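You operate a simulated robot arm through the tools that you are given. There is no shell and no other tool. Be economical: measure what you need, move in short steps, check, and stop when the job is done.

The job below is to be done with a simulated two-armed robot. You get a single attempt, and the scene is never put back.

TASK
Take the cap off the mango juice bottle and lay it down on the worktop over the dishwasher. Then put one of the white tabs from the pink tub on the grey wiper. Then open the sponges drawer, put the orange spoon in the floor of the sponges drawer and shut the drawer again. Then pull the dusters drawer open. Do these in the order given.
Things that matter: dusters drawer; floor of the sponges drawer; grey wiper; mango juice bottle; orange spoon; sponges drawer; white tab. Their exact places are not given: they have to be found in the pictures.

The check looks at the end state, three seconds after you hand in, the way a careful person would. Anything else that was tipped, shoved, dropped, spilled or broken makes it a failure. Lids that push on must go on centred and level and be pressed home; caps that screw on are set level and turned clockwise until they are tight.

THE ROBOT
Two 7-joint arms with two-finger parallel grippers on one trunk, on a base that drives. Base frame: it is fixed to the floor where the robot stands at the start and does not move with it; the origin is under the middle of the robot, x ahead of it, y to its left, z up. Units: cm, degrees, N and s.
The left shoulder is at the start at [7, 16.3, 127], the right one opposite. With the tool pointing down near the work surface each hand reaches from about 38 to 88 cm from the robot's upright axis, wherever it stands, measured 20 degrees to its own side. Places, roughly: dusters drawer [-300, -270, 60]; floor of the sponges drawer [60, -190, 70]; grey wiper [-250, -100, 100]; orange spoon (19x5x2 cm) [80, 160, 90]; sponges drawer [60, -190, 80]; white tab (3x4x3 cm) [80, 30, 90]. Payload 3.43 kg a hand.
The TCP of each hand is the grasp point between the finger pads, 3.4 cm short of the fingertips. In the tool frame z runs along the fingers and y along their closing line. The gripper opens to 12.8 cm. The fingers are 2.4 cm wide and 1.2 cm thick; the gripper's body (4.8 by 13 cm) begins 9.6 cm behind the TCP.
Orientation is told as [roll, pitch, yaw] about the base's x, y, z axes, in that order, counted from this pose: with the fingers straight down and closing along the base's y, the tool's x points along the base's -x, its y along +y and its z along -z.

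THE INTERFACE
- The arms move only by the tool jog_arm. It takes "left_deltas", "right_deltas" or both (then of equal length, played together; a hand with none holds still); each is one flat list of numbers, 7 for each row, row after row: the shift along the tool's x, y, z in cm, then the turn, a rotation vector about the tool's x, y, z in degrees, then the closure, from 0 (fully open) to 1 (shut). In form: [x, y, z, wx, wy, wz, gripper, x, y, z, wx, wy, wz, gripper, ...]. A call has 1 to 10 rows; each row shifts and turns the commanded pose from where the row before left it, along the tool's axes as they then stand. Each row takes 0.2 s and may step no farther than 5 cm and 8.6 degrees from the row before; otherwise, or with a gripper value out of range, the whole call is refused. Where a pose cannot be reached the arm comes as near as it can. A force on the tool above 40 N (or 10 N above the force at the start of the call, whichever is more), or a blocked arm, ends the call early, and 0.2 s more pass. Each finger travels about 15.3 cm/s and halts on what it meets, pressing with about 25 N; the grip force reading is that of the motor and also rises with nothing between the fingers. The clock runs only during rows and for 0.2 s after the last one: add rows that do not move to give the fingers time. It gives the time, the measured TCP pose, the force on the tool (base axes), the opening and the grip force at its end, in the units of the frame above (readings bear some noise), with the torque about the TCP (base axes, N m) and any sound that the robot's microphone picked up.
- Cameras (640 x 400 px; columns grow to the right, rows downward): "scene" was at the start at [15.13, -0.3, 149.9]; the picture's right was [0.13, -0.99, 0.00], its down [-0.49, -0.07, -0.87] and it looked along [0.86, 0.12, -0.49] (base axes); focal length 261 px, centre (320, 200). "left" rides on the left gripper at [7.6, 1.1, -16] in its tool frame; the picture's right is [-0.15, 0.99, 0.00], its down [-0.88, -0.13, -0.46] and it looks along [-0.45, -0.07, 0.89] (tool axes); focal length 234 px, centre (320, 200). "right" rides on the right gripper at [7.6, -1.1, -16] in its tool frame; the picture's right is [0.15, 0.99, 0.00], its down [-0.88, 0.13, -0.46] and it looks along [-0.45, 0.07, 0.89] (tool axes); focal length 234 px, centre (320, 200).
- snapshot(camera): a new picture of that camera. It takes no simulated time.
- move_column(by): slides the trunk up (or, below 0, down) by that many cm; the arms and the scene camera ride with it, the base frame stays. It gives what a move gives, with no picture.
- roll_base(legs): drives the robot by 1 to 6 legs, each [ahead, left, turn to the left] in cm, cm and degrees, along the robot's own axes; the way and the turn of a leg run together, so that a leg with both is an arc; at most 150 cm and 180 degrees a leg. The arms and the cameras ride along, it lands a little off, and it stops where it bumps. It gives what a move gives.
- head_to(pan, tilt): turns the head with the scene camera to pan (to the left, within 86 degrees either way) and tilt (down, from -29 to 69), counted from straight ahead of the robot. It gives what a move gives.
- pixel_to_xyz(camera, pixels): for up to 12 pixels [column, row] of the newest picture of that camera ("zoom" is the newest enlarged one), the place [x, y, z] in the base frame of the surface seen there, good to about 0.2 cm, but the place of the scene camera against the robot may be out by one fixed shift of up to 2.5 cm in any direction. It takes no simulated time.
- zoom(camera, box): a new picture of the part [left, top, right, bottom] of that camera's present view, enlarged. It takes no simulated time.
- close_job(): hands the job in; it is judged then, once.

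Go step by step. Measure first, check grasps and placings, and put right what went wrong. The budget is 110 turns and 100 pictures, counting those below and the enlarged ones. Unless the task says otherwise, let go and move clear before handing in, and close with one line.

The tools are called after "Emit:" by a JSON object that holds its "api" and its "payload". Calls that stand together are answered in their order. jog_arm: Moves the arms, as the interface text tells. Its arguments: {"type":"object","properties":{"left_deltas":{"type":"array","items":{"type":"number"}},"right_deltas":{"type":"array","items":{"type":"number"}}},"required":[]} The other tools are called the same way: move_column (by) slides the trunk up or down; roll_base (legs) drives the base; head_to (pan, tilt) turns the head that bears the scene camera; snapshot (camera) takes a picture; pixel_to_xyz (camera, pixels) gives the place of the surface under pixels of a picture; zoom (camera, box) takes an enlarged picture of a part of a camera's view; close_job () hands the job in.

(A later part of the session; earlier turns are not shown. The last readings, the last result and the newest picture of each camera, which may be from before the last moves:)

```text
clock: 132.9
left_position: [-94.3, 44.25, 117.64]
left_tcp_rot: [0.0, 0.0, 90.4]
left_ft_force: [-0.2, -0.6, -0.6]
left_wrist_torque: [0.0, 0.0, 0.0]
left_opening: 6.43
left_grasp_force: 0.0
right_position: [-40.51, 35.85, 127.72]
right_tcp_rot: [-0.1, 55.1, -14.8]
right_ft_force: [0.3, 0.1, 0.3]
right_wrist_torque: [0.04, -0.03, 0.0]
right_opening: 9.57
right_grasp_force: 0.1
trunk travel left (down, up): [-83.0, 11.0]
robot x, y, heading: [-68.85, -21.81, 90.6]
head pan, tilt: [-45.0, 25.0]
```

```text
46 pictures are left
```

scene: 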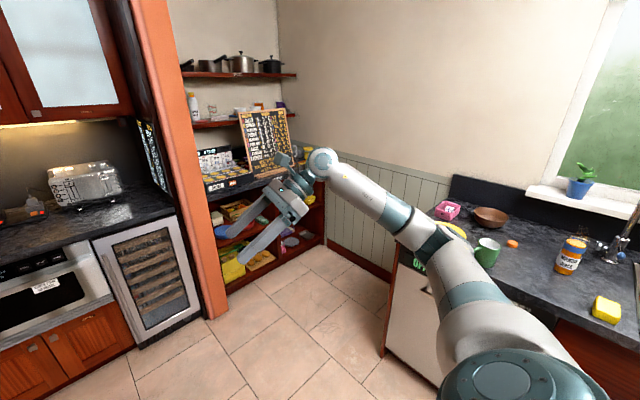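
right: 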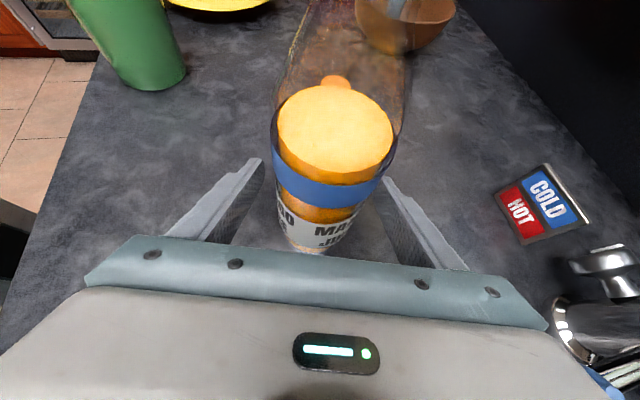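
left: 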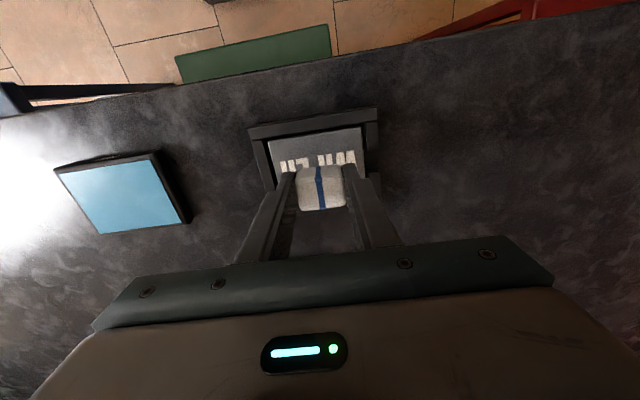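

The right arm hides the nook. I'll straighten the right hand to point down again, then look.

Emit:
{"api": "jog_arm", "payload": {"right_deltas": [0, 0, 0, 0, -7.87, 0, 0.25, 0, 0, 0, 0, -7.87, 0, 0.25, 0, 0, 0, 0, -7.87, 0, 0.25, 0, 0, 0, 0, -7.87, 0, 0.25, 0, 0, 0, 0, -7.87, 0, 0.25, 0, 0, 0, 0, -7.87, 0, 0.25, 0, 0, 0, 0, -7.87, 0, 0.25, 0, 0, 0, 0, 0, -8.1, 0.25, 0, 0, 0, 0, 0, -8.1, 0.25, 0, 0, 0, 0, 0, -8.1, 0.25]}}

Emit:
{"api": "jog_arm", "payload": {"right_deltas": [0, 0, 0, 0, 0, -8.1, 0, 0, 0, 0, 0, 0, -8.1, 0, 0, 0, 0, 0, 0, -8.1, 0, 0, 0, 0, 0, 0, -8.1, 0, 0, 0, 0, 0, 0, -8.1, 0, 0, 0, 0, 0, 0, -8.1, 0, 0, 0, 0, 0, 0, -8.1, 0, 0, 0, 0, 0, 0, -8.1, 0, 0, 0, 0, 0, 0, -8.1, 0, 0, 0, 0, 0, 0, -8.1, 0]}}

Emit:
{"api": "roll_base", "payload": {"legs": [[78, 0, 0], [0, -95, 0]]}}

Emit:
{"api": "head_to", "payload": {"pan": -10, "tilt": 45}}

Emit:
{"api": "snapshot", "payload": {"camera": "scene"}}

```text
clock: 135.1
left_position: [-94.23, 44.17, 117.65]
left_tcp_rot: [0.0, 0.1, 90.4]
left_ft_force: [0.2, 0.8, -1.0]
left_wrist_torque: [0.01, -0.02, 0.0]
left_opening: 6.36
left_grasp_force: 0.1
right_position: [-40.66, 35.82, 127.8]
right_tcp_rot: [0.0, 0.0, 9.6]
right_ft_force: [-0.1, -0.2, -0.8]
right_wrist_torque: [0.01, -0.02, -0.06]
right_opening: 9.62
right_grasp_force: 0.1
trunk travel left (down, up): [-83.0, 11.0]
robot x, y, heading: [-69.0, -21.89, 90.5]
head pan, tilt: [-45.0, 25.0]
```

```text
clock: 137.3
left_position: [-94.21, 44.1, 117.57]
left_tcp_rot: [0.0, 0.0, 90.4]
left_ft_force: [-0.3, -0.4, 0.7]
left_wrist_torque: [0.02, 0.02, 0.02]
left_opening: 6.39
left_grasp_force: 0.0
right_position: [-40.51, 35.9, 127.75]
right_tcp_rot: [0.1, 0.1, 90.6]
right_ft_force: [0.1, 0.6, -0.1]
right_wrist_torque: [-0.01, -0.01, -0.02]
right_opening: 12.79
right_grasp_force: 0.1
trunk travel left (down, up): [-83.0, 11.0]
robot x, y, heading: [-69.1, -21.52, 90.6]
head pan, tilt: [-45.0, 25.0]
```

```text
clock: 145.4
left_position: [-8.39, 123.97, 117.78]
left_tcp_rot: [0.1, 0.0, 89.1]
left_ft_force: [-0.9, -1.5, 0.3]
left_wrist_torque: [0.01, 0.07, -0.01]
left_opening: 6.43
left_grasp_force: 0.1
right_position: [45.13, 114.53, 127.78]
right_tcp_rot: [0.1, 0.1, 89.1]
right_ft_force: [0.1, 0.2, 0.6]
right_wrist_torque: [0.02, 0.07, -0.01]
right_opening: 12.79
right_grasp_force: 0.0
trunk travel left (down, up): [-83.0, 11.0]
robot x, y, heading: [14.98, 57.87, 89.2]
head pan, tilt: [-45.0, 25.0]
stopped in leg 2: the robot was blocked; the commanded pose is now the measured one
```

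```text
clock: 146.4
left_position: [-8.83, 124.26, 117.6]
left_tcp_rot: [0.0, 0.2, 89.2]
left_ft_force: [-0.1, -0.7, -0.4]
left_wrist_torque: [0.01, 0.01, -0.01]
left_opening: 6.4
left_grasp_force: 0.1
right_position: [44.83, 114.87, 127.77]
right_tcp_rot: [0.0, 0.0, 89.2]
right_ft_force: [-0.6, -0.7, 0.4]
right_wrist_torque: [0.01, -0.01, 0.01]
right_opening: 12.79
right_grasp_force: 0.1
trunk travel left (down, up): [-83.0, 11.0]
robot x, y, heading: [15.35, 57.59, 89.3]
head pan, tilt: [-10.0, 45.0]
```

```text
45 pictures are left
```

scene: 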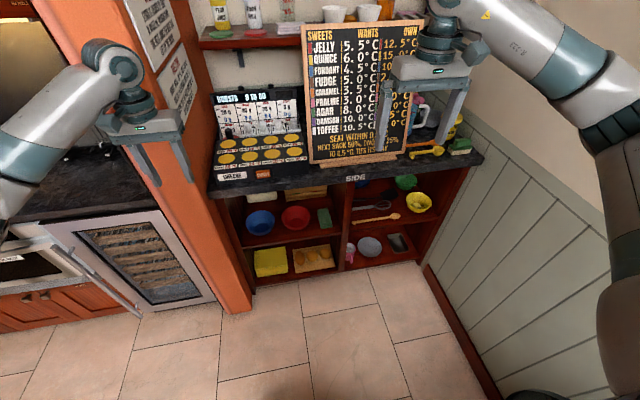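

The base bumped the counter corner on its right and stopped. Something orange-yellow lies at (430,150) on the shelf top; zooming.

Emit:
{"api": "zoom", "payload": {"camera": "scene", "box": [330, 80, 490, 260]}}

Emit:
{"api": "pixel_to_xyz", "payload": {"camera": "scene", "pixels": [[427, 152], [440, 150], [410, 154], [458, 145], [355, 178], [480, 158], [375, 219], [405, 214], [340, 160], [230, 290], [425, 262]]}}

Emit:
{"api": "snapshot", "payload": {"camera": "right"}}

```text
2.22 times, centred on (410, 170) of scene
```

zoom: 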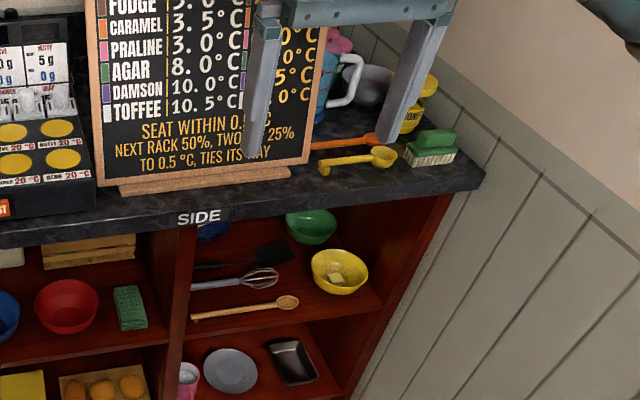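

```text
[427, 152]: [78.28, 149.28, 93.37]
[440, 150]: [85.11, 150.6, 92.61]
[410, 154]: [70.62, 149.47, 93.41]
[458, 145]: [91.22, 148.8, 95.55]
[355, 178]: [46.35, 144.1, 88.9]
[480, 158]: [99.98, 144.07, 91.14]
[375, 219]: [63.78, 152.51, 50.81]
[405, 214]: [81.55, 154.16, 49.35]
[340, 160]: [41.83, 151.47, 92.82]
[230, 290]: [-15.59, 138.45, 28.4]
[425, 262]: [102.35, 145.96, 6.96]
```

```text
43 pictures are left
```

right: 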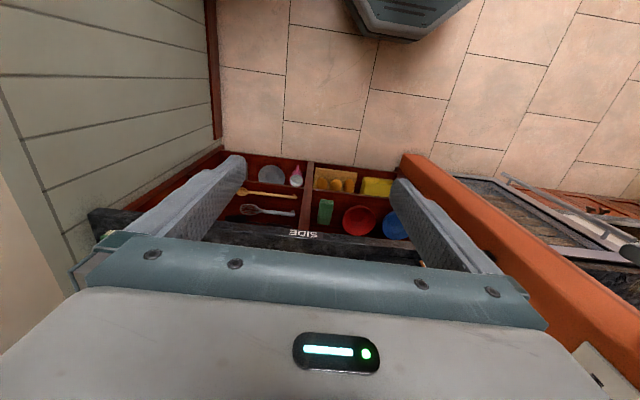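

The orange spoon lies behind a yellow one: zoom (345,143). I'll retract both hands a bit and drive in closer (forward, sidestep right, forward).

Emit:
{"api": "jog_arm", "payload": {"left_deltas": [4.5, 0, 0, 0, 0, 0, 0.5, 4.5, 0, 0, 0, 0, 0, 0.5, 4.5, 0, 0, 0, 0, 0, 0.5, 4.5, 0, 0, 0, 0, 0, 0.5], "right_deltas": [3, 0, 0, 0, 0, 0, 0.3, 3, 0, 0, 0, 0, 0, 0.3, 3, 0, 0, 0, 0, 0, 0.3, 3, 0, 0, 0, 0, 0, 0.3]}}

Emit:
{"api": "roll_base", "payload": {"legs": [[20, 0, 0], [0, -27, 0], [13, 0, 0]]}}

Emit:
{"api": "head_to", "payload": {"pan": -30, "tilt": 48}}

Emit:
{"api": "snapshot", "payload": {"camera": "scene"}}

Emit:
{"api": "snapshot", "payload": {"camera": "right"}}

```text
clock: 147.4
left_position: [-9.15, 105.73, 117.91]
left_tcp_rot: [0.0, 0.0, 89.4]
left_ft_force: [0.7, -0.3, 0.7]
left_wrist_torque: [0.04, -0.01, -0.01]
left_opening: 6.43
left_grasp_force: 0.0
right_position: [44.49, 102.48, 127.82]
right_tcp_rot: [0.2, -0.1, 89.3]
right_ft_force: [-0.4, -0.5, 0.9]
right_wrist_torque: [0.03, -0.01, -0.01]
right_opening: 8.93
right_grasp_force: 0.1
trunk travel left (down, up): [-83.0, 11.0]
robot x, y, heading: [15.0, 58.02, 89.3]
head pan, tilt: [-10.0, 45.0]
```

```text
clock: 150.4
left_position: [13.44, 124.45, 117.7]
left_tcp_rot: [-0.7, 0.0, 89.7]
left_ft_force: [-0.6, -0.6, 0.3]
left_wrist_torque: [0.01, 0.02, 0.0]
left_opening: 6.4
left_grasp_force: 0.1
right_position: [66.59, 121.77, 128.31]
right_tcp_rot: [-0.7, -0.1, 90.0]
right_ft_force: [1.0, 0.6, -0.5]
right_wrist_torque: [-0.02, 0.0, 0.01]
right_opening: 8.96
right_grasp_force: 0.2
trunk travel left (down, up): [-83.0, 11.0]
robot x, y, heading: [39.23, 76.93, 89.6]
head pan, tilt: [-10.0, 45.0]
stopped in leg 2: the robot was blocked; the commanded pose is now the measured one
```

```text
clock: 151.2
left_position: [13.35, 124.76, 117.58]
left_tcp_rot: [-0.7, -0.1, 89.7]
left_ft_force: [1.2, 0.1, 0.2]
left_wrist_torque: [-0.02, -0.02, 0.0]
left_opening: 6.39
left_grasp_force: 0.0
right_position: [66.76, 121.84, 128.18]
right_tcp_rot: [-0.8, 0.0, 89.9]
right_ft_force: [0.4, 0.5, -0.4]
right_wrist_torque: [-0.01, -0.04, 0.02]
right_opening: 8.94
right_grasp_force: 0.0
trunk travel left (down, up): [-83.0, 11.0]
robot x, y, heading: [39.43, 77.03, 89.8]
head pan, tilt: [-30.0, 48.0]
```

```text
42 pictures are left
```

scene: 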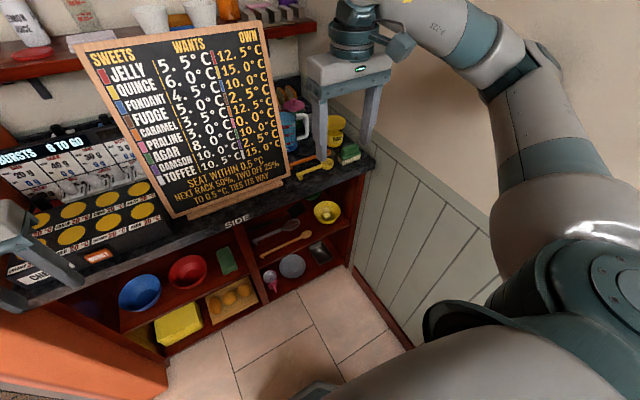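

```text
41 pictures are left
```

right: 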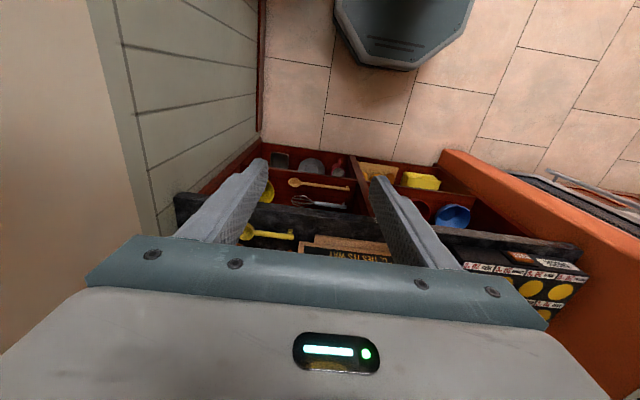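

The right elbow met the wall panel. I'll ease left and forward, raise the trunk, and reach the right hand out toward the spoon for a top view.

Emit:
{"api": "roll_base", "payload": {"legs": [[0, 4, 0], [11, 0, 0]]}}

Emit:
{"api": "move_column", "payload": {"by": 10}}

Emit:
{"api": "jog_arm", "payload": {"right_deltas": [-2.5, -3.5, -1, 0, 0, 0, 0.3, -2.5, -3.5, -1, 0, 0, 0, 0.3, -2.5, -3.5, 0, 0, 0, 0, 0.3, -2.5, -1, 0, 0, 0, 0, 0.3]}}

Emit:
{"api": "snapshot", "payload": {"camera": "right"}}

Emit:
{"api": "head_to", "payload": {"pan": -35, "tilt": 40}}

Emit:
{"api": "snapshot", "payload": {"camera": "scene"}}

```text
clock: 152.0
left_position: [13.21, 124.6, 117.82]
left_tcp_rot: [-0.4, 0.0, 89.9]
left_ft_force: [-0.1, 0.9, 0.3]
left_wrist_torque: [0.02, -0.02, -0.02]
left_opening: 6.42
left_grasp_force: 0.0
right_position: [66.6, 121.87, 128.19]
right_tcp_rot: [-0.3, -0.1, 90.1]
right_ft_force: [0.3, 0.5, 0.9]
right_wrist_torque: [-0.02, 0.02, -0.02]
right_opening: 8.96
right_grasp_force: 0.0
trunk travel left (down, up): [-83.0, 11.0]
robot x, y, heading: [38.95, 77.34, 89.7]
head pan, tilt: [-30.0, 48.0]
stopped in leg 1: the robot was blocked; the commanded pose is now the measured one
```

```text
clock: 153.3
left_position: [13.3, 125.07, 127.62]
left_tcp_rot: [-0.5, 0.1, 89.8]
left_ft_force: [-0.2, -0.2, 0.0]
left_wrist_torque: [0.0, 0.02, -0.03]
left_opening: 6.43
left_grasp_force: 0.2
right_position: [66.65, 122.19, 138.01]
right_tcp_rot: [-0.4, 0.1, 90.0]
right_ft_force: [-0.3, 0.1, 0.1]
right_wrist_torque: [0.0, 0.0, 0.02]
right_opening: 8.95
right_grasp_force: 0.0
trunk travel left (down, up): [-93.0, 1.0]
robot x, y, heading: [38.87, 77.28, 90.0]
head pan, tilt: [-30.0, 48.0]
```

```text
clock: 154.5
left_position: [11.59, 124.95, 127.4]
left_tcp_rot: [-0.8, 0.3, 91.2]
left_ft_force: [0.8, -1.0, -0.2]
left_wrist_torque: [0.08, -0.01, 0.02]
left_opening: 6.39
left_grasp_force: 0.1
right_position: [75.34, 134.12, 140.09]
right_tcp_rot: [-0.7, 0.3, 92.6]
right_ft_force: [0.0, -0.8, -1.1]
right_wrist_torque: [0.14, 0.18, 0.01]
right_opening: 8.94
right_grasp_force: 0.1
trunk travel left (down, up): [-93.0, 1.0]
robot x, y, heading: [39.44, 77.5, 91.0]
head pan, tilt: [-30.0, 48.0]
stopped in row 4 (right hand): the arm was blocked; the commanded pose is now the measured one
```

```text
40 pictures are left
```

right: 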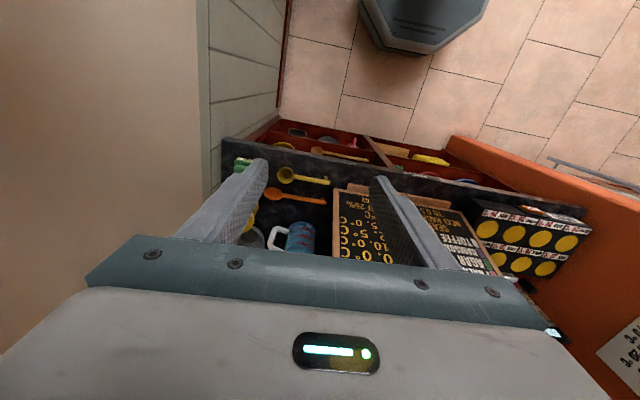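

```text
clock: 155.2
left_position: [11.64, 125.31, 127.1]
left_tcp_rot: [-0.9, 0.3, 91.1]
left_ft_force: [0.6, -0.5, 0.6]
left_wrist_torque: [0.0, 0.0, 0.02]
left_opening: 6.39
left_grasp_force: 0.1
right_position: [75.48, 134.32, 139.9]
right_tcp_rot: [-0.7, 0.5, 92.1]
right_ft_force: [0.6, -0.6, -0.1]
right_wrist_torque: [-0.01, 0.0, -0.01]
right_opening: 8.95
right_grasp_force: 0.0
trunk travel left (down, up): [-93.0, 1.0]
robot x, y, heading: [39.04, 77.46, 91.2]
head pan, tilt: [-35.0, 40.0]
```

```text
39 pictures are left
```

scene: 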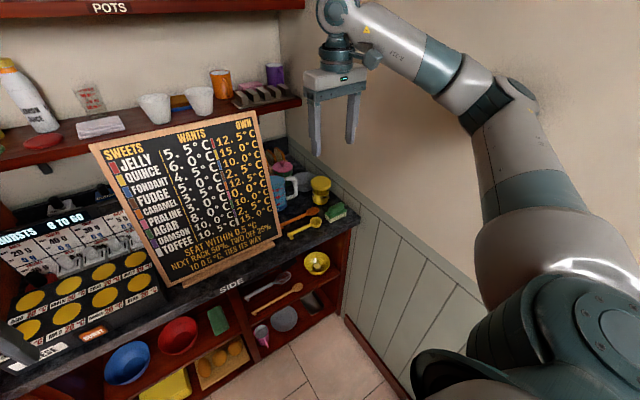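

The elbow is wedged against the right wall. I'll pull the right hand inwards (left) to free it, back the base out to the left, and re-plan with the left arm from a 45° heading.

Emit:
{"api": "jog_arm", "payload": {"right_deltas": [0.5, 4, 0, 0, 0, 0, 0.3, 0.5, 4, 0, 0, 0, 0, 0.3, 0.5, 4, 0, 0, 0, 0, 0.3, 0.5, 4, 0, 0, 0, 0, 0.3, 0.5, 4, 0, 0, 0, 0, 0.3]}}

Emit:
{"api": "roll_base", "payload": {"legs": [[0, 12, 0]]}}

```text
clock: 156.4
left_position: [13.75, 124.99, 127.6]
left_tcp_rot: [0.0, 0.2, 90.7]
left_ft_force: [0.7, -0.3, -0.5]
left_wrist_torque: [-0.01, 0.01, -0.02]
left_opening: 6.4
left_grasp_force: 0.1
right_position: [58.22, 130.22, 139.63]
right_tcp_rot: [0.1, 0.1, 91.4]
right_ft_force: [0.1, 0.3, -0.8]
right_wrist_torque: [0.0, -0.03, 0.03]
right_opening: 8.97
right_grasp_force: 0.0
trunk travel left (down, up): [-93.0, 1.0]
robot x, y, heading: [39.14, 77.07, 90.7]
head pan, tilt: [-35.0, 40.0]
```

```text
clock: 157.6
left_position: [1.93, 124.74, 127.81]
left_tcp_rot: [0.2, 0.1, 90.6]
left_ft_force: [-0.4, 0.4, 0.2]
left_wrist_torque: [0.02, 0.03, 0.0]
left_opening: 6.4
left_grasp_force: 0.0
right_position: [46.34, 130.09, 139.49]
right_tcp_rot: [0.2, 0.2, 91.4]
right_ft_force: [0.6, 0.1, 0.1]
right_wrist_torque: [0.0, 0.02, 0.04]
right_opening: 8.95
right_grasp_force: 0.1
trunk travel left (down, up): [-93.0, 1.0]
robot x, y, heading: [26.75, 77.45, 90.5]
head pan, tilt: [-35.0, 40.0]
```

Freed. Now tucking the right hand and raising the left, then stepping in and turning 45° right so the left hand faces the spoon.

Emit:
{"api": "jog_arm", "payload": {"right_deltas": [2.7, 2.5, 0, 0, 0, 0, 0.3, 2.7, 2.5, 0, 0, 0, 0, 0.3, 2.7, 2.5, 0, 0, 0, 0, 0.3, 2.7, 2.5, 0, 0, 0, 0, 0.3], "left_deltas": [0, 0, -1.5, 0, 0, 0, 0.5, 0, 0, -1.5, 0, 0, 0, 0.5, 0, 0, -1.5, 0, 0, 0, 0.5, 0, 0, -1.5, 0, 0, 0, 0.5]}}

Emit:
{"api": "roll_base", "payload": {"legs": [[10, -5, 0], [0, 0, -45]]}}

Emit:
{"api": "head_to", "payload": {"pan": 8, "tilt": 40}}

Emit:
{"api": "snapshot", "payload": {"camera": "scene"}}

Emit:
{"api": "snapshot", "payload": {"camera": "left"}}

```text
clock: 158.6
left_position: [1.48, 124.75, 133.7]
left_tcp_rot: [0.1, 0.1, 90.6]
left_ft_force: [0.7, -0.5, -0.3]
left_wrist_torque: [0.0, -0.03, -0.01]
left_opening: 6.38
left_grasp_force: 0.0
right_position: [36.3, 119.0, 139.58]
right_tcp_rot: [0.1, 0.0, 91.4]
right_ft_force: [-0.6, -0.1, 0.5]
right_wrist_torque: [-0.01, -0.01, 0.02]
right_opening: 8.96
right_grasp_force: 0.0
trunk travel left (down, up): [-93.0, 1.0]
robot x, y, heading: [26.88, 77.01, 90.6]
head pan, tilt: [-35.0, 40.0]
```

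```text
clock: 160.8
left_position: [18.1, 137.7, 133.92]
left_tcp_rot: [0.6, -0.1, 77.9]
left_ft_force: [0.5, 0.9, 0.6]
left_wrist_torque: [-0.05, 0.01, -0.01]
left_opening: 6.42
left_grasp_force: 0.1
right_position: [51.32, 123.72, 139.99]
right_tcp_rot: [0.5, -0.5, 77.5]
right_ft_force: [0.3, 1.6, 0.6]
right_wrist_torque: [-0.07, 0.08, 0.0]
right_opening: 8.97
right_grasp_force: 0.1
trunk travel left (down, up): [-93.0, 1.0]
robot x, y, heading: [31.88, 86.55, 76.7]
head pan, tilt: [-35.0, 40.0]
stopped in leg 2: the robot was blocked; the commanded pose is now the measured one
```

```text
clock: 161.9
left_position: [18.08, 137.54, 133.98]
left_tcp_rot: [0.4, -0.2, 77.4]
left_ft_force: [-0.7, 0.3, -0.5]
left_wrist_torque: [0.02, -0.01, 0.01]
left_opening: 6.37
left_grasp_force: 0.0
right_position: [51.16, 123.31, 140.18]
right_tcp_rot: [0.2, -0.8, 77.4]
right_ft_force: [-0.2, -0.3, 0.7]
right_wrist_torque: [-0.01, 0.02, -0.01]
right_opening: 8.96
right_grasp_force: 0.1
trunk travel left (down, up): [-93.0, 1.0]
robot x, y, heading: [31.69, 86.48, 76.5]
head pan, tilt: [8.0, 40.0]
```

```text
38 pictures are left
```

scene: 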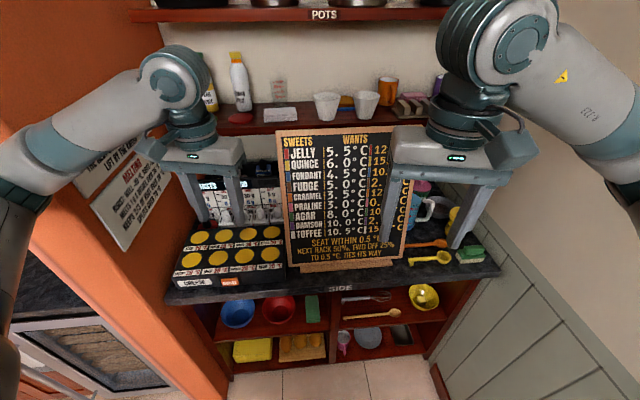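

```text
37 pictures are left
```

left: 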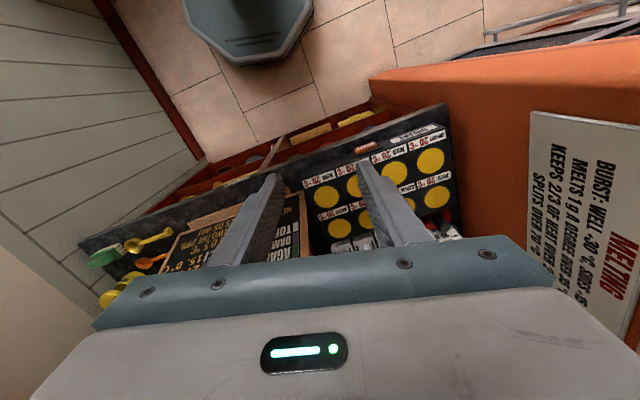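

Blocked again by the right elbow at the wall. Let me measure the nook (upper shelf edge, board, spoon) so I can plan with the right arm extended, which brings the elbow in.

Emit:
{"api": "pixel_to_xyz", "payload": {"camera": "scene", "pixels": [[265, 130], [350, 116], [280, 133], [385, 130], [405, 250], [440, 243], [412, 246], [428, 262], [445, 256], [425, 210], [455, 215], [300, 262]]}}

Emit:
{"api": "zoom", "payload": {"camera": "scene", "box": [380, 180, 500, 280]}}

Emit:
{"api": "jog_arm", "payload": {"right_deltas": [0, 0, 4, 0, 0, 0, 0.3, 4, 0, 0, 0, 0, 0, 0.3]}}

Emit:
{"api": "roll_base", "payload": {"legs": [[0, 0, 13]]}}

```text
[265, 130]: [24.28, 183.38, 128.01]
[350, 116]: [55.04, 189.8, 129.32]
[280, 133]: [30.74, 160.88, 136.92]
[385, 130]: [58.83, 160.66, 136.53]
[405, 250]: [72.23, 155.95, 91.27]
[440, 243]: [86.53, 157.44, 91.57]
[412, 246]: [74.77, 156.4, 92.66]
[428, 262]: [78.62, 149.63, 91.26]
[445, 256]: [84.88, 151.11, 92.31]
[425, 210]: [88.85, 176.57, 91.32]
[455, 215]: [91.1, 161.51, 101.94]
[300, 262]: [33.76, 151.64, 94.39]
```

```text
4.00 times, centred on (440, 230) of scene
```

zoom: 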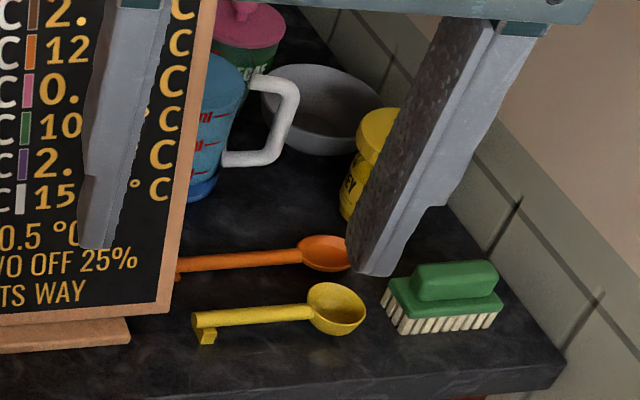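

```text
clock: 162.5
left_position: [18.11, 137.48, 134.07]
left_tcp_rot: [0.4, -0.2, 77.3]
left_ft_force: [0.4, -0.1, 0.1]
left_wrist_torque: [-0.01, 0.01, -0.02]
left_opening: 6.39
left_grasp_force: 0.0
right_position: [50.35, 119.52, 136.15]
right_tcp_rot: [0.2, -0.9, 77.4]
right_ft_force: [-0.1, -0.5, 0.9]
right_wrist_torque: [0.01, 0.0, -0.02]
right_opening: 8.95
right_grasp_force: 0.1
trunk travel left (down, up): [-93.0, 1.0]
robot x, y, heading: [31.55, 86.62, 76.6]
head pan, tilt: [8.0, 40.0]
```

```text
clock: 163.8
left_position: [6.85, 135.07, 133.29]
left_tcp_rot: [0.2, 0.7, 90.4]
left_ft_force: [-0.1, -1.3, 0.7]
left_wrist_torque: [-0.01, 0.04, 0.02]
left_opening: 6.4
left_grasp_force: 0.1
right_position: [42.34, 124.97, 135.54]
right_tcp_rot: [0.1, 0.2, 90.4]
right_ft_force: [0.4, 0.4, -0.3]
right_wrist_torque: [0.0, 0.02, -0.01]
right_opening: 8.96
right_grasp_force: 0.1
trunk travel left (down, up): [-93.0, 1.0]
robot x, y, heading: [32.12, 86.75, 89.6]
head pan, tilt: [8.0, 40.0]
```

The orange spoon's handle crosses about x 72–80, y≈156 just right of the board. Plan: back up a little, extend the right arm (elbow in) and turn the hand so it closes along y with its camera away from the board, then sidestep right.

Emit:
{"api": "roll_base", "payload": {"legs": [[-14, 0, 0]]}}

Emit:
{"api": "jog_arm", "payload": {"right_deltas": [-3.33, -2.22, 0, 0, 0, 0, 0.5, -3.33, -2.22, 0, 0, 0, 0, 0.5, -3.33, -2.22, 0, 0, 0, 0, 0.5, -3.33, -2.22, 0, 0, 0, 0, 0.5, -3.33, -2.22, 0, 0, 0, 0, 0.5, -3.33, -2.22, 0, 0, 0, 0, 0.5, -3.33, -2.22, 0, 0, 0, 0, 0.5, -3.33, -2.22, 0, 0, 0, 0, 0.5, -3.33, -2.22, 0, 0, 0, 0, 0.5]}}

Emit:
{"api": "jog_arm", "payload": {"right_deltas": [0, 0, 0, 0, 0, -8, 0.5, 0, 0, 0, 0, 0, -8, 0.5, 0, 0, 0, 0, 0, -8, 0.5, 0, 0, 0, 0, 0, -8, 0.5, 0, 0, 0, 0, 0, -8, 0.5, 0, 0, 0, 0, 0, -8, 0.5, 0, 0, 0, 0, 0, -8, 0.5, 0, 0, 0, 0, 0, -8, 0.5, 0, 0, 0, 0, 0, -8, 0.5, 0, 0, 0, 0, 0, -8, 0.5]}}

Emit:
{"api": "roll_base", "payload": {"legs": [[0, -14, 0]]}}

Emit:
{"api": "head_to", "payload": {"pan": -30, "tilt": 40}}

Emit:
{"api": "snapshot", "payload": {"camera": "scene"}}

```text
clock: 165.1
left_position: [6.77, 121.57, 133.29]
left_tcp_rot: [0.1, 0.7, 90.4]
left_ft_force: [0.3, 0.3, -0.1]
left_wrist_torque: [-0.02, 0.0, 0.03]
left_opening: 6.39
left_grasp_force: 0.0
right_position: [42.15, 111.42, 135.52]
right_tcp_rot: [0.0, 0.2, 90.3]
right_ft_force: [0.3, 0.6, 0.1]
right_wrist_torque: [-0.05, 0.02, 0.0]
right_opening: 8.94
right_grasp_force: 0.0
trunk travel left (down, up): [-93.0, 1.0]
robot x, y, heading: [31.51, 73.21, 89.5]
head pan, tilt: [8.0, 40.0]
```

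```text
clock: 167.1
left_position: [6.71, 121.36, 133.36]
left_tcp_rot: [0.2, 0.6, 90.4]
left_ft_force: [0.1, 0.7, 0.7]
left_wrist_torque: [0.02, 0.02, 0.03]
left_opening: 6.39
left_grasp_force: 0.1
right_position: [61.92, 141.54, 135.56]
right_tcp_rot: [0.0, 0.2, 90.3]
right_ft_force: [-0.2, 0.1, -0.3]
right_wrist_torque: [-0.03, -0.02, -0.01]
right_opening: 6.4
right_grasp_force: 0.1
trunk travel left (down, up): [-93.0, 1.0]
robot x, y, heading: [31.89, 73.17, 89.4]
head pan, tilt: [8.0, 40.0]
```

```text
clock: 169.3
left_position: [6.76, 121.3, 133.37]
left_tcp_rot: [0.2, 0.6, 90.3]
left_ft_force: [-0.3, 0.1, -0.5]
left_wrist_torque: [0.01, -0.04, 0.04]
left_opening: 6.41
left_grasp_force: 0.0
right_position: [61.92, 141.27, 135.7]
right_tcp_rot: [0.1, -0.1, 122.4]
right_ft_force: [0.7, 0.7, 0.2]
right_wrist_torque: [0.01, 0.04, -0.02]
right_opening: 6.4
right_grasp_force: 0.1
right hand out of reach, approached as far as the arm can: row 5, 6, 7, 8, 9, 10
trunk travel left (down, up): [-93.0, 1.0]
robot x, y, heading: [31.76, 72.95, 89.5]
head pan, tilt: [8.0, 40.0]
```

```text
clock: 170.6
left_position: [20.85, 121.28, 133.21]
left_tcp_rot: [0.3, 0.6, 90.1]
left_ft_force: [-0.2, -0.3, -0.1]
left_wrist_torque: [0.02, 0.0, -0.02]
left_opening: 6.41
left_grasp_force: 0.1
right_position: [76.05, 141.11, 135.65]
right_tcp_rot: [0.1, 0.1, 122.3]
right_ft_force: [0.7, -0.6, -0.1]
right_wrist_torque: [-0.02, 0.01, 0.04]
right_opening: 6.38
right_grasp_force: 0.0
trunk travel left (down, up): [-93.0, 1.0]
robot x, y, heading: [46.03, 73.04, 89.2]
head pan, tilt: [8.0, 40.0]
```

```text
clock: 171.6
left_position: [20.75, 121.19, 133.32]
left_tcp_rot: [0.2, 0.6, 90.2]
left_ft_force: [0.1, -0.5, 0.4]
left_wrist_torque: [0.0, -0.01, 0.03]
left_opening: 6.39
left_grasp_force: 0.2
right_position: [75.95, 141.12, 135.56]
right_tcp_rot: [0.2, -0.1, 122.3]
right_ft_force: [-0.4, -0.6, -0.1]
right_wrist_torque: [-0.01, 0.0, 0.0]
right_opening: 6.39
right_grasp_force: 0.0
trunk travel left (down, up): [-93.0, 1.0]
robot x, y, heading: [46.0, 73.13, 89.5]
head pan, tilt: [-30.0, 40.0]
```

```text
35 pictures are left
```

scene: 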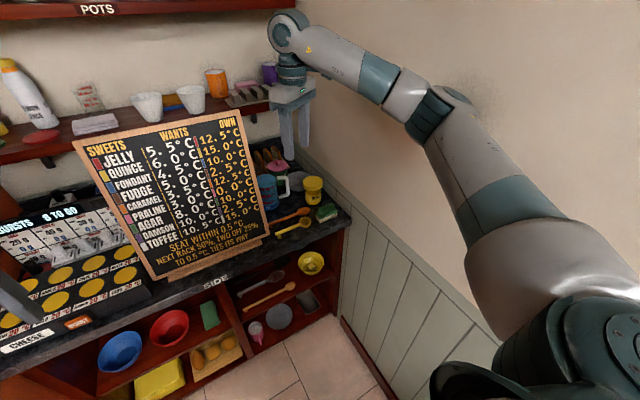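

The right wrist can't turn that way, but the robot now fits at (46,73). I'll turn the hand the other way to yaw≈15° (camera ends up beside the board's edge) and view the spoon.

Emit:
{"api": "jog_arm", "payload": {"right_deltas": [0, 0, 0, 0, 0, 8.2, 0.5, 0, 0, 0, 0, 0, 8.2, 0.5, 0, 0, 0, 0, 0, 8.2, 0.5, 0, 0, 0, 0, 0, 8.2, 0.5, 0, 0, 0, 0, 0, 8.2, 0.5, 0, 0, 0, 0, 0, 8.2, 0.5, 0, 0, 0, 0, 0, 8.2, 0.5, 0, 0, 0, 0, 0, 8.2, 0.5, 0, 0, 0, 0, 0, 8.2, 0.5, 0, 0, 0, 0, 0, 8.2, 0.5]}}

Emit:
{"api": "jog_arm", "payload": {"right_deltas": [0, 0, 0, 0, 0, 8.4, 0.5, 0, 0, 0, 0, 0, 8.4, 0.5, 0, 0, 0, 0, 0, 8.4, 0.5, 0, 0, 3, 0, 0, 0, 0.5, 0, 0, 4, 0, 0, 0, 0.5, 0, 0, 4, 0, 0, 0, 0.5]}}

Emit:
{"api": "snapshot", "payload": {"camera": "right"}}

```text
clock: 173.8
left_position: [20.88, 121.23, 133.43]
left_tcp_rot: [0.2, 0.5, 90.2]
left_ft_force: [0.5, -0.1, 0.0]
left_wrist_torque: [0.02, -0.01, -0.01]
left_opening: 6.39
left_grasp_force: 0.1
right_position: [76.02, 140.99, 135.62]
right_tcp_rot: [0.0, 0.1, 40.1]
right_ft_force: [0.2, 0.1, 0.3]
right_wrist_torque: [-0.01, 0.0, -0.04]
right_opening: 6.42
right_grasp_force: 0.1
trunk travel left (down, up): [-93.0, 1.0]
robot x, y, heading: [46.11, 73.51, 89.4]
head pan, tilt: [-30.0, 40.0]
```

```text
clock: 175.2
left_position: [20.42, 121.1, 133.4]
left_tcp_rot: [0.1, 0.6, 90.3]
left_ft_force: [-0.2, -0.3, -0.1]
left_wrist_torque: [-0.01, -0.02, 0.0]
left_opening: 6.41
left_grasp_force: 0.1
right_position: [75.47, 141.08, 124.76]
right_tcp_rot: [-0.1, -0.2, 15.2]
right_ft_force: [-0.5, 1.0, 0.2]
right_wrist_torque: [0.01, 0.02, -0.01]
right_opening: 6.41
right_grasp_force: 0.0
trunk travel left (down, up): [-93.0, 1.0]
robot x, y, heading: [46.04, 72.99, 89.6]
head pan, tilt: [-30.0, 40.0]
```

```text
34 pictures are left
```

right: 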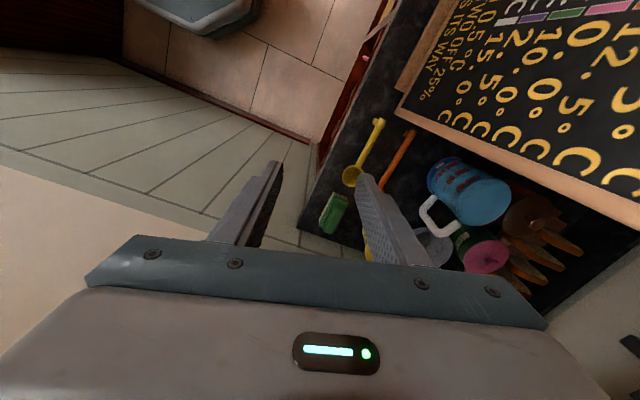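

Now the orange spoon is visible from the hand at (400,152), partly behind the finger. Measuring it and its neighbours.

Emit:
{"api": "pixel_to_xyz", "payload": {"camera": "right", "pixels": [[411, 135], [400, 153], [389, 176], [365, 150], [352, 175], [400, 95], [405, 112], [430, 60], [425, 215], [440, 175], [490, 150], [385, 200]]}}

Emit:
{"api": "zoom", "payload": {"camera": "right", "box": [330, 90, 490, 250]}}

```text
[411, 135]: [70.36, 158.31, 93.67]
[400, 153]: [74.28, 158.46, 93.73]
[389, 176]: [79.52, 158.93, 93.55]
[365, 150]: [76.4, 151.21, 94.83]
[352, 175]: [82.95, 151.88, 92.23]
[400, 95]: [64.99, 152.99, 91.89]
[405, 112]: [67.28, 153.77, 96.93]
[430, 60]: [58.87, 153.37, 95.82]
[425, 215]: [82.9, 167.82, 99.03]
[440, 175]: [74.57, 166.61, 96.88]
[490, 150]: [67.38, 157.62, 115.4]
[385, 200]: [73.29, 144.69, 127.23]
```

```text
2.50 times, centred on (410, 170) of right
```

zoom: 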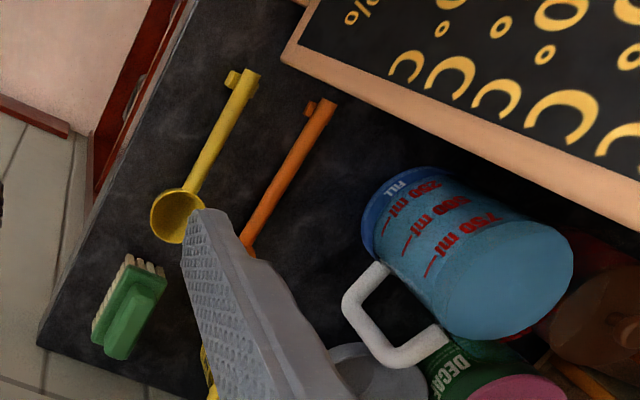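

Spoon handle runs (70.4,158.3)→(79.5,158.9), top z 93.6; board edge x≈67. I'll check the jug's top height relative to the gripper body.

Emit:
{"api": "pixel_to_xyz", "payload": {"camera": "zoom", "pixels": [[500, 290], [540, 260], [460, 250], [450, 310], [395, 180], [370, 215], [480, 385], [205, 370], [385, 375], [345, 310], [310, 55], [300, 70]]}}

```text
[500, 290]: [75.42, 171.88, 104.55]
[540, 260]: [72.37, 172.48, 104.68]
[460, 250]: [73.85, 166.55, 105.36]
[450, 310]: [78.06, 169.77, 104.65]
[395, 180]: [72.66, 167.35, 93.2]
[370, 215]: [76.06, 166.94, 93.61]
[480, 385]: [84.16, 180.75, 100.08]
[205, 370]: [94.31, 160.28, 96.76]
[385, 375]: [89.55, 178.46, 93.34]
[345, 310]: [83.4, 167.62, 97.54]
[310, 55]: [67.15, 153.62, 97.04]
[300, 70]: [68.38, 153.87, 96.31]
```

Jug front is y≈166.5, top z 105: a small forward lean of the hand clears it. Shifting the hand to x≈80, driving the base 12 cm ahead, and checking.

Emit:
{"api": "jog_arm", "payload": {"right_deltas": [-4.35, -1.17, 0, 0, 0, 0, 0.65, 0, 0, 0, -8, 0, 0, 0.65]}}

Emit:
{"api": "roll_base", "payload": {"legs": [[12, 0, 0]]}}

Emit:
{"api": "snapshot", "payload": {"camera": "right"}}

```text
clock: 176.0
left_position: [16.16, 120.45, 133.4]
left_tcp_rot: [-0.5, 0.2, 92.9]
left_ft_force: [0.1, -0.5, 0.0]
left_wrist_torque: [0.04, -0.01, 0.01]
left_opening: 6.41
left_grasp_force: 0.0
right_position: [74.08, 143.33, 125.23]
right_tcp_rot: [7.8, -0.7, 18.8]
right_ft_force: [-0.4, 0.1, 0.2]
right_wrist_torque: [0.0, -0.02, -0.01]
right_opening: 4.45
right_grasp_force: 0.0
trunk travel left (down, up): [-93.0, 1.0]
robot x, y, heading: [45.45, 74.45, 92.5]
head pan, tilt: [-30.0, 40.0]
stopped in row 2 (right hand): the arm was blocked; the commanded pose is now the measured one
```

```text
clock: 176.8
left_position: [16.27, 121.36, 133.36]
left_tcp_rot: [-0.4, 0.2, 93.2]
left_ft_force: [-0.4, -1.2, 0.5]
left_wrist_torque: [0.06, 0.0, 0.01]
left_opening: 6.41
left_grasp_force: 0.0
right_position: [74.01, 144.42, 125.14]
right_tcp_rot: [7.8, -0.5, 18.8]
right_ft_force: [-0.3, 0.1, 0.1]
right_wrist_torque: [0.0, 0.02, 0.01]
right_opening: 4.49
right_grasp_force: 0.2
trunk travel left (down, up): [-93.0, 1.0]
robot x, y, heading: [45.08, 75.89, 92.7]
head pan, tilt: [-30.0, 40.0]
stopped in leg 1: the robot was blocked; the commanded pose is now the measured one
```

```text
32 pictures are left
```

right: 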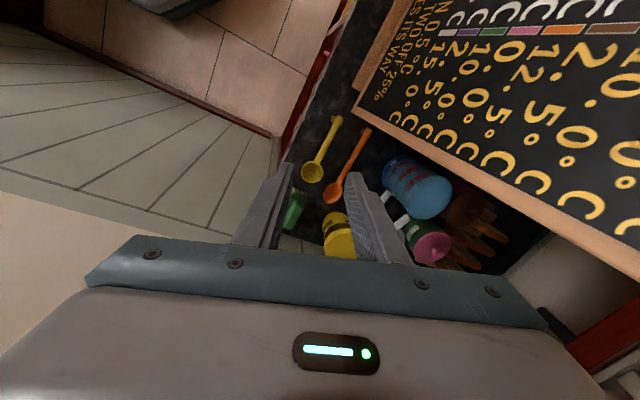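

The elbow touched the wall again. I'll pull the hand in to free it, move the base left so that the arm can reach out nearly straight (elbow in line), then re-extend.

Emit:
{"api": "jog_arm", "payload": {"right_deltas": [3.5, 0.1, 0, 0, 0, 0, 0.65, 3.5, 0.1, 0, 0, 0, 0, 0.65, 3.5, 0.1, 0, 0, 0, 0, 0.65]}}

Emit:
{"api": "roll_base", "payload": {"legs": [[0, 11, 0], [0, 0, -3]]}}

```text
clock: 177.6
left_position: [17.56, 122.04, 133.38]
left_tcp_rot: [0.1, 0.6, 93.1]
left_ft_force: [-0.3, -0.7, 0.2]
left_wrist_torque: [0.0, -0.04, -0.01]
left_opening: 6.38
left_grasp_force: 0.1
right_position: [65.62, 141.87, 124.37]
right_tcp_rot: [7.7, 0.3, 18.6]
right_ft_force: [-0.6, -0.6, 0.0]
right_wrist_torque: [0.0, -0.02, -0.02]
right_opening: 4.48
right_grasp_force: 0.0
trunk travel left (down, up): [-93.0, 1.0]
robot x, y, heading: [45.45, 75.29, 92.2]
head pan, tilt: [-30.0, 40.0]
```

```text
clock: 179.2
left_position: [8.86, 123.06, 133.34]
left_tcp_rot: [0.3, 0.6, 90.0]
left_ft_force: [1.1, 0.4, 0.3]
left_wrist_torque: [0.0, 0.02, 0.02]
left_opening: 6.39
left_grasp_force: 0.0
right_position: [57.85, 140.36, 124.19]
right_tcp_rot: [7.7, 0.2, 15.7]
right_ft_force: [0.6, 0.1, -0.7]
right_wrist_torque: [0.02, -0.02, -0.01]
right_opening: 4.48
right_grasp_force: 0.1
trunk travel left (down, up): [-93.0, 1.0]
robot x, y, heading: [33.77, 75.09, 89.5]
head pan, tilt: [-30.0, 40.0]
```

Free at (33.8,75.1). Extending the hand right to x≈80.

Emit:
{"api": "jog_arm", "payload": {"right_deltas": [-4.24, -1.19, 0, 0, 0, 0, 0.65, -4.24, -1.19, 0, 0, 0, 0, 0.65, -4.24, -1.19, 0, 0, 0, 0, 0.65, -4.24, -1.19, 0, 0, 0, 0, 0.65, -4.24, -1.19, 0, 0, 0, 0, 0.65]}}

Emit:
{"api": "roll_base", "payload": {"legs": [[9, 0, 0]]}}

Emit:
{"api": "snapshot", "payload": {"camera": "scene"}}

```text
clock: 180.4
left_position: [9.17, 123.1, 133.39]
left_tcp_rot: [0.3, 0.5, 90.0]
left_ft_force: [-0.1, 0.4, -0.1]
left_wrist_torque: [0.03, -0.01, 0.04]
left_opening: 6.42
left_grasp_force: 0.0
right_position: [80.06, 140.47, 123.25]
right_tcp_rot: [7.7, 0.3, 15.7]
right_ft_force: [-0.3, 0.7, 0.5]
right_wrist_torque: [-0.01, 0.03, -0.03]
right_opening: 4.47
right_grasp_force: 0.2
trunk travel left (down, up): [-93.0, 1.0]
robot x, y, heading: [33.99, 75.03, 89.3]
head pan, tilt: [-30.0, 40.0]
```

```text
clock: 181.5
left_position: [9.06, 131.47, 133.68]
left_tcp_rot: [0.2, 0.3, 90.0]
left_ft_force: [0.3, -0.9, -0.1]
left_wrist_torque: [0.05, -0.02, -0.01]
left_opening: 6.39
left_grasp_force: 0.0
right_position: [79.97, 149.02, 123.52]
right_tcp_rot: [8.0, 0.2, 15.8]
right_ft_force: [0.5, 0.0, 0.6]
right_wrist_torque: [0.08, -0.04, 0.01]
right_opening: 4.48
right_grasp_force: 0.0
trunk travel left (down, up): [-93.0, 1.0]
robot x, y, heading: [34.06, 83.87, 89.2]
head pan, tilt: [-30.0, 40.0]
```

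```text
31 pictures are left
```

scene: 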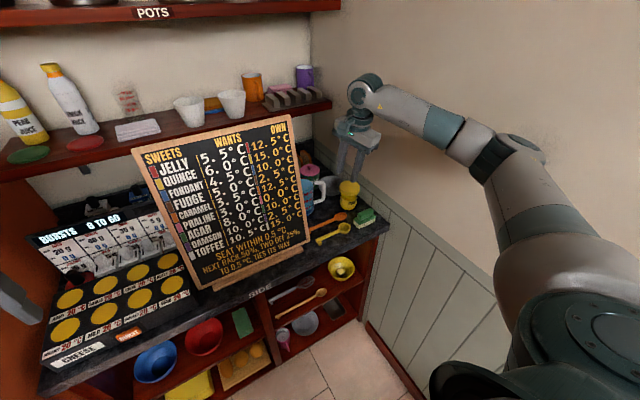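

The arm now reaches with the elbow clear. Moving the hand forward above the handle (y≈158.8) and lowering the trunk 14 cm.

Emit:
{"api": "jog_arm", "payload": {"right_deltas": [-0.88, 3.12, 0.44, 0, 0, 0, 0.65, -0.88, 3.12, 0.44, 0, 0, 0, 0.65, -0.88, 3.12, 0.44, 0, 0, 0, 0.65]}}

Emit:
{"api": "move_column", "payload": {"by": -12}}

Emit:
{"api": "snapshot", "payload": {"camera": "right"}}

Emit:
{"api": "snapshot", "payload": {"camera": "scene"}}

```text
clock: 182.3
left_position: [8.95, 132.24, 133.4]
left_tcp_rot: [0.2, 0.7, 90.1]
left_ft_force: [-0.2, 0.3, 0.3]
left_wrist_torque: [-0.04, -0.01, -0.02]
left_opening: 6.39
left_grasp_force: 0.0
right_position: [79.95, 159.5, 123.0]
right_tcp_rot: [7.5, 0.3, 15.7]
right_ft_force: [0.5, 0.4, -0.4]
right_wrist_torque: [-0.05, 0.01, 0.01]
right_opening: 4.46
right_grasp_force: 0.1
trunk travel left (down, up): [-93.0, 1.0]
robot x, y, heading: [34.24, 83.78, 89.4]
head pan, tilt: [-30.0, 40.0]
```

```text
clock: 183.8
left_position: [8.95, 132.01, 121.46]
left_tcp_rot: [0.3, 0.6, 90.1]
left_ft_force: [0.1, -0.8, 1.0]
left_wrist_torque: [0.02, 0.0, 0.02]
left_opening: 6.43
left_grasp_force: 0.0
right_position: [79.99, 159.28, 111.2]
right_tcp_rot: [7.6, 0.2, 15.8]
right_ft_force: [0.7, 0.1, -0.2]
right_wrist_torque: [0.02, -0.01, -0.01]
right_opening: 4.48
right_grasp_force: 0.0
trunk travel left (down, up): [-81.0, 13.0]
robot x, y, heading: [34.24, 83.98, 89.4]
head pan, tilt: [-30.0, 40.0]
```

```text
30 pictures are left
```

right: 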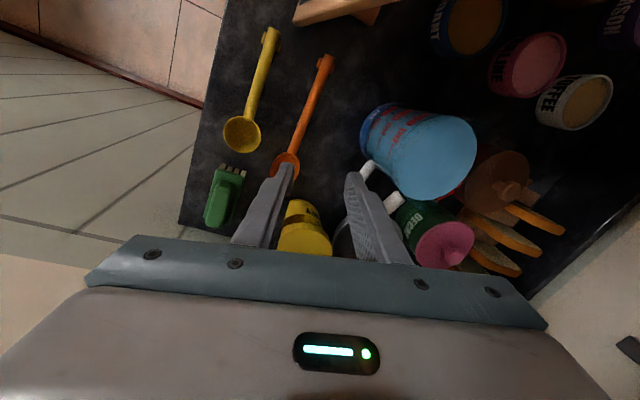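

```text
29 pictures are left
```

scene: 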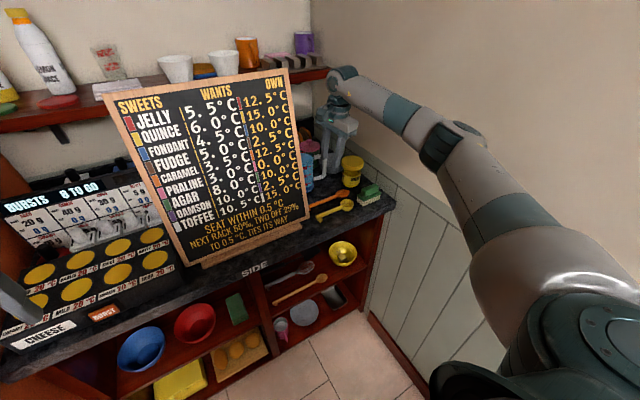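

Good view: the spoon at (303,115), jug to the right at (415,150). Re-measuring the handle.

Emit:
{"api": "pixel_to_xyz", "payload": {"camera": "right", "pixels": [[325, 62], [313, 92], [300, 125], [290, 153], [278, 170], [375, 170], [390, 200], [400, 120], [340, 130]]}}

```text
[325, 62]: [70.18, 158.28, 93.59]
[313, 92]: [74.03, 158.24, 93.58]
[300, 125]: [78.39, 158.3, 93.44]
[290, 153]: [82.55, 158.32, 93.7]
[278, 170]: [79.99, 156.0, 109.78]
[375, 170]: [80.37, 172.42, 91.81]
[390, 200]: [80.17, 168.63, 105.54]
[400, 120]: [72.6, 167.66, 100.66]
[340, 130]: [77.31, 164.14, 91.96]
```

Handle runs exactly along x at y≈158.3; worktop z 91.9. Turning 7° more and descending most of the way.

Emit:
{"api": "jog_arm", "payload": {"right_deltas": [0, 0, 0, 0, 0, 7, 0.65, 0.28, -0.7, 3.7, 0, 0, 0, 0.65, 0.28, -0.7, 3.7, 0, 0, 0, 0.65, 0.28, -0.7, 3.7, 0, 0, 0, 0.65]}}

Emit:
{"api": "snapshot", "payload": {"camera": "right"}}

```text
clock: 184.8
left_position: [9.01, 132.03, 121.32]
left_tcp_rot: [0.3, 0.5, 90.1]
left_ft_force: [-0.1, 0.0, -0.1]
left_wrist_torque: [-0.04, 0.03, 0.0]
left_opening: 6.4
left_grasp_force: 0.0
right_position: [78.83, 158.45, 99.83]
right_tcp_rot: [7.6, 1.2, 8.8]
right_ft_force: [0.9, 0.2, -0.1]
right_wrist_torque: [0.01, 0.02, 0.01]
right_opening: 4.49
right_grasp_force: 0.0
trunk travel left (down, up): [-81.0, 13.0]
robot x, y, heading: [33.63, 83.98, 89.4]
head pan, tilt: [-30.0, 40.0]
```

```text
28 pictures are left
```

right: 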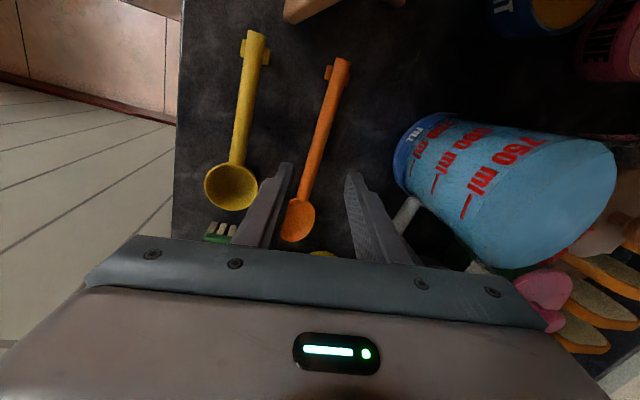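

The handle lies between the fingers, jug just clear. Descending 4 cm and closing.

Emit:
{"api": "jog_arm", "payload": {"right_deltas": [0, -0.27, 2, 0, 0, 0, 0.65, 0, -0.27, 2, 0, 0, 0, 0.65, 0, 0, 0, 0, 0, 0, 0.75, 0, 0, 0, 0, 0, 0, 0.9, 0, 0, 0, 0, 0, 0, 1, 0, 0, 0, 0, 0, 0, 1]}}

Emit:
{"api": "snapshot", "payload": {"camera": "right"}}

```text
clock: 186.2
left_position: [8.96, 132.07, 121.39]
left_tcp_rot: [0.2, 0.6, 90.1]
left_ft_force: [-0.5, -0.4, 0.0]
left_wrist_torque: [0.0, 0.01, -0.01]
left_opening: 6.4
left_grasp_force: 0.1
right_position: [78.65, 158.49, 95.89]
right_tcp_rot: [7.7, 1.2, 8.8]
right_ft_force: [1.5, 2.5, 4.9]
right_wrist_torque: [0.06, 0.0, 0.08]
right_opening: 1.29
right_grasp_force: 25.0
trunk travel left (down, up): [-81.0, 13.0]
robot x, y, heading: [34.07, 83.98, 89.6]
head pan, tilt: [-30.0, 40.0]
```

```text
27 pictures are left
```

right: 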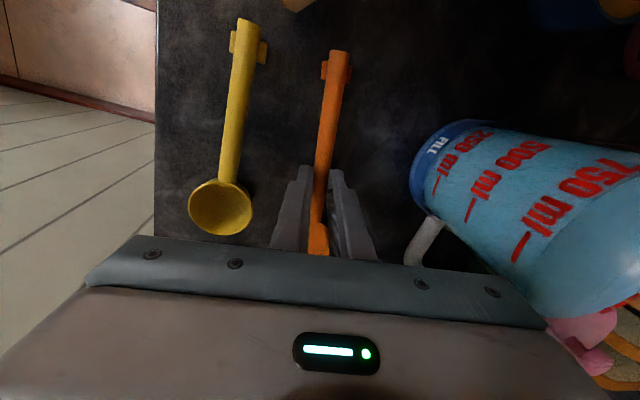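

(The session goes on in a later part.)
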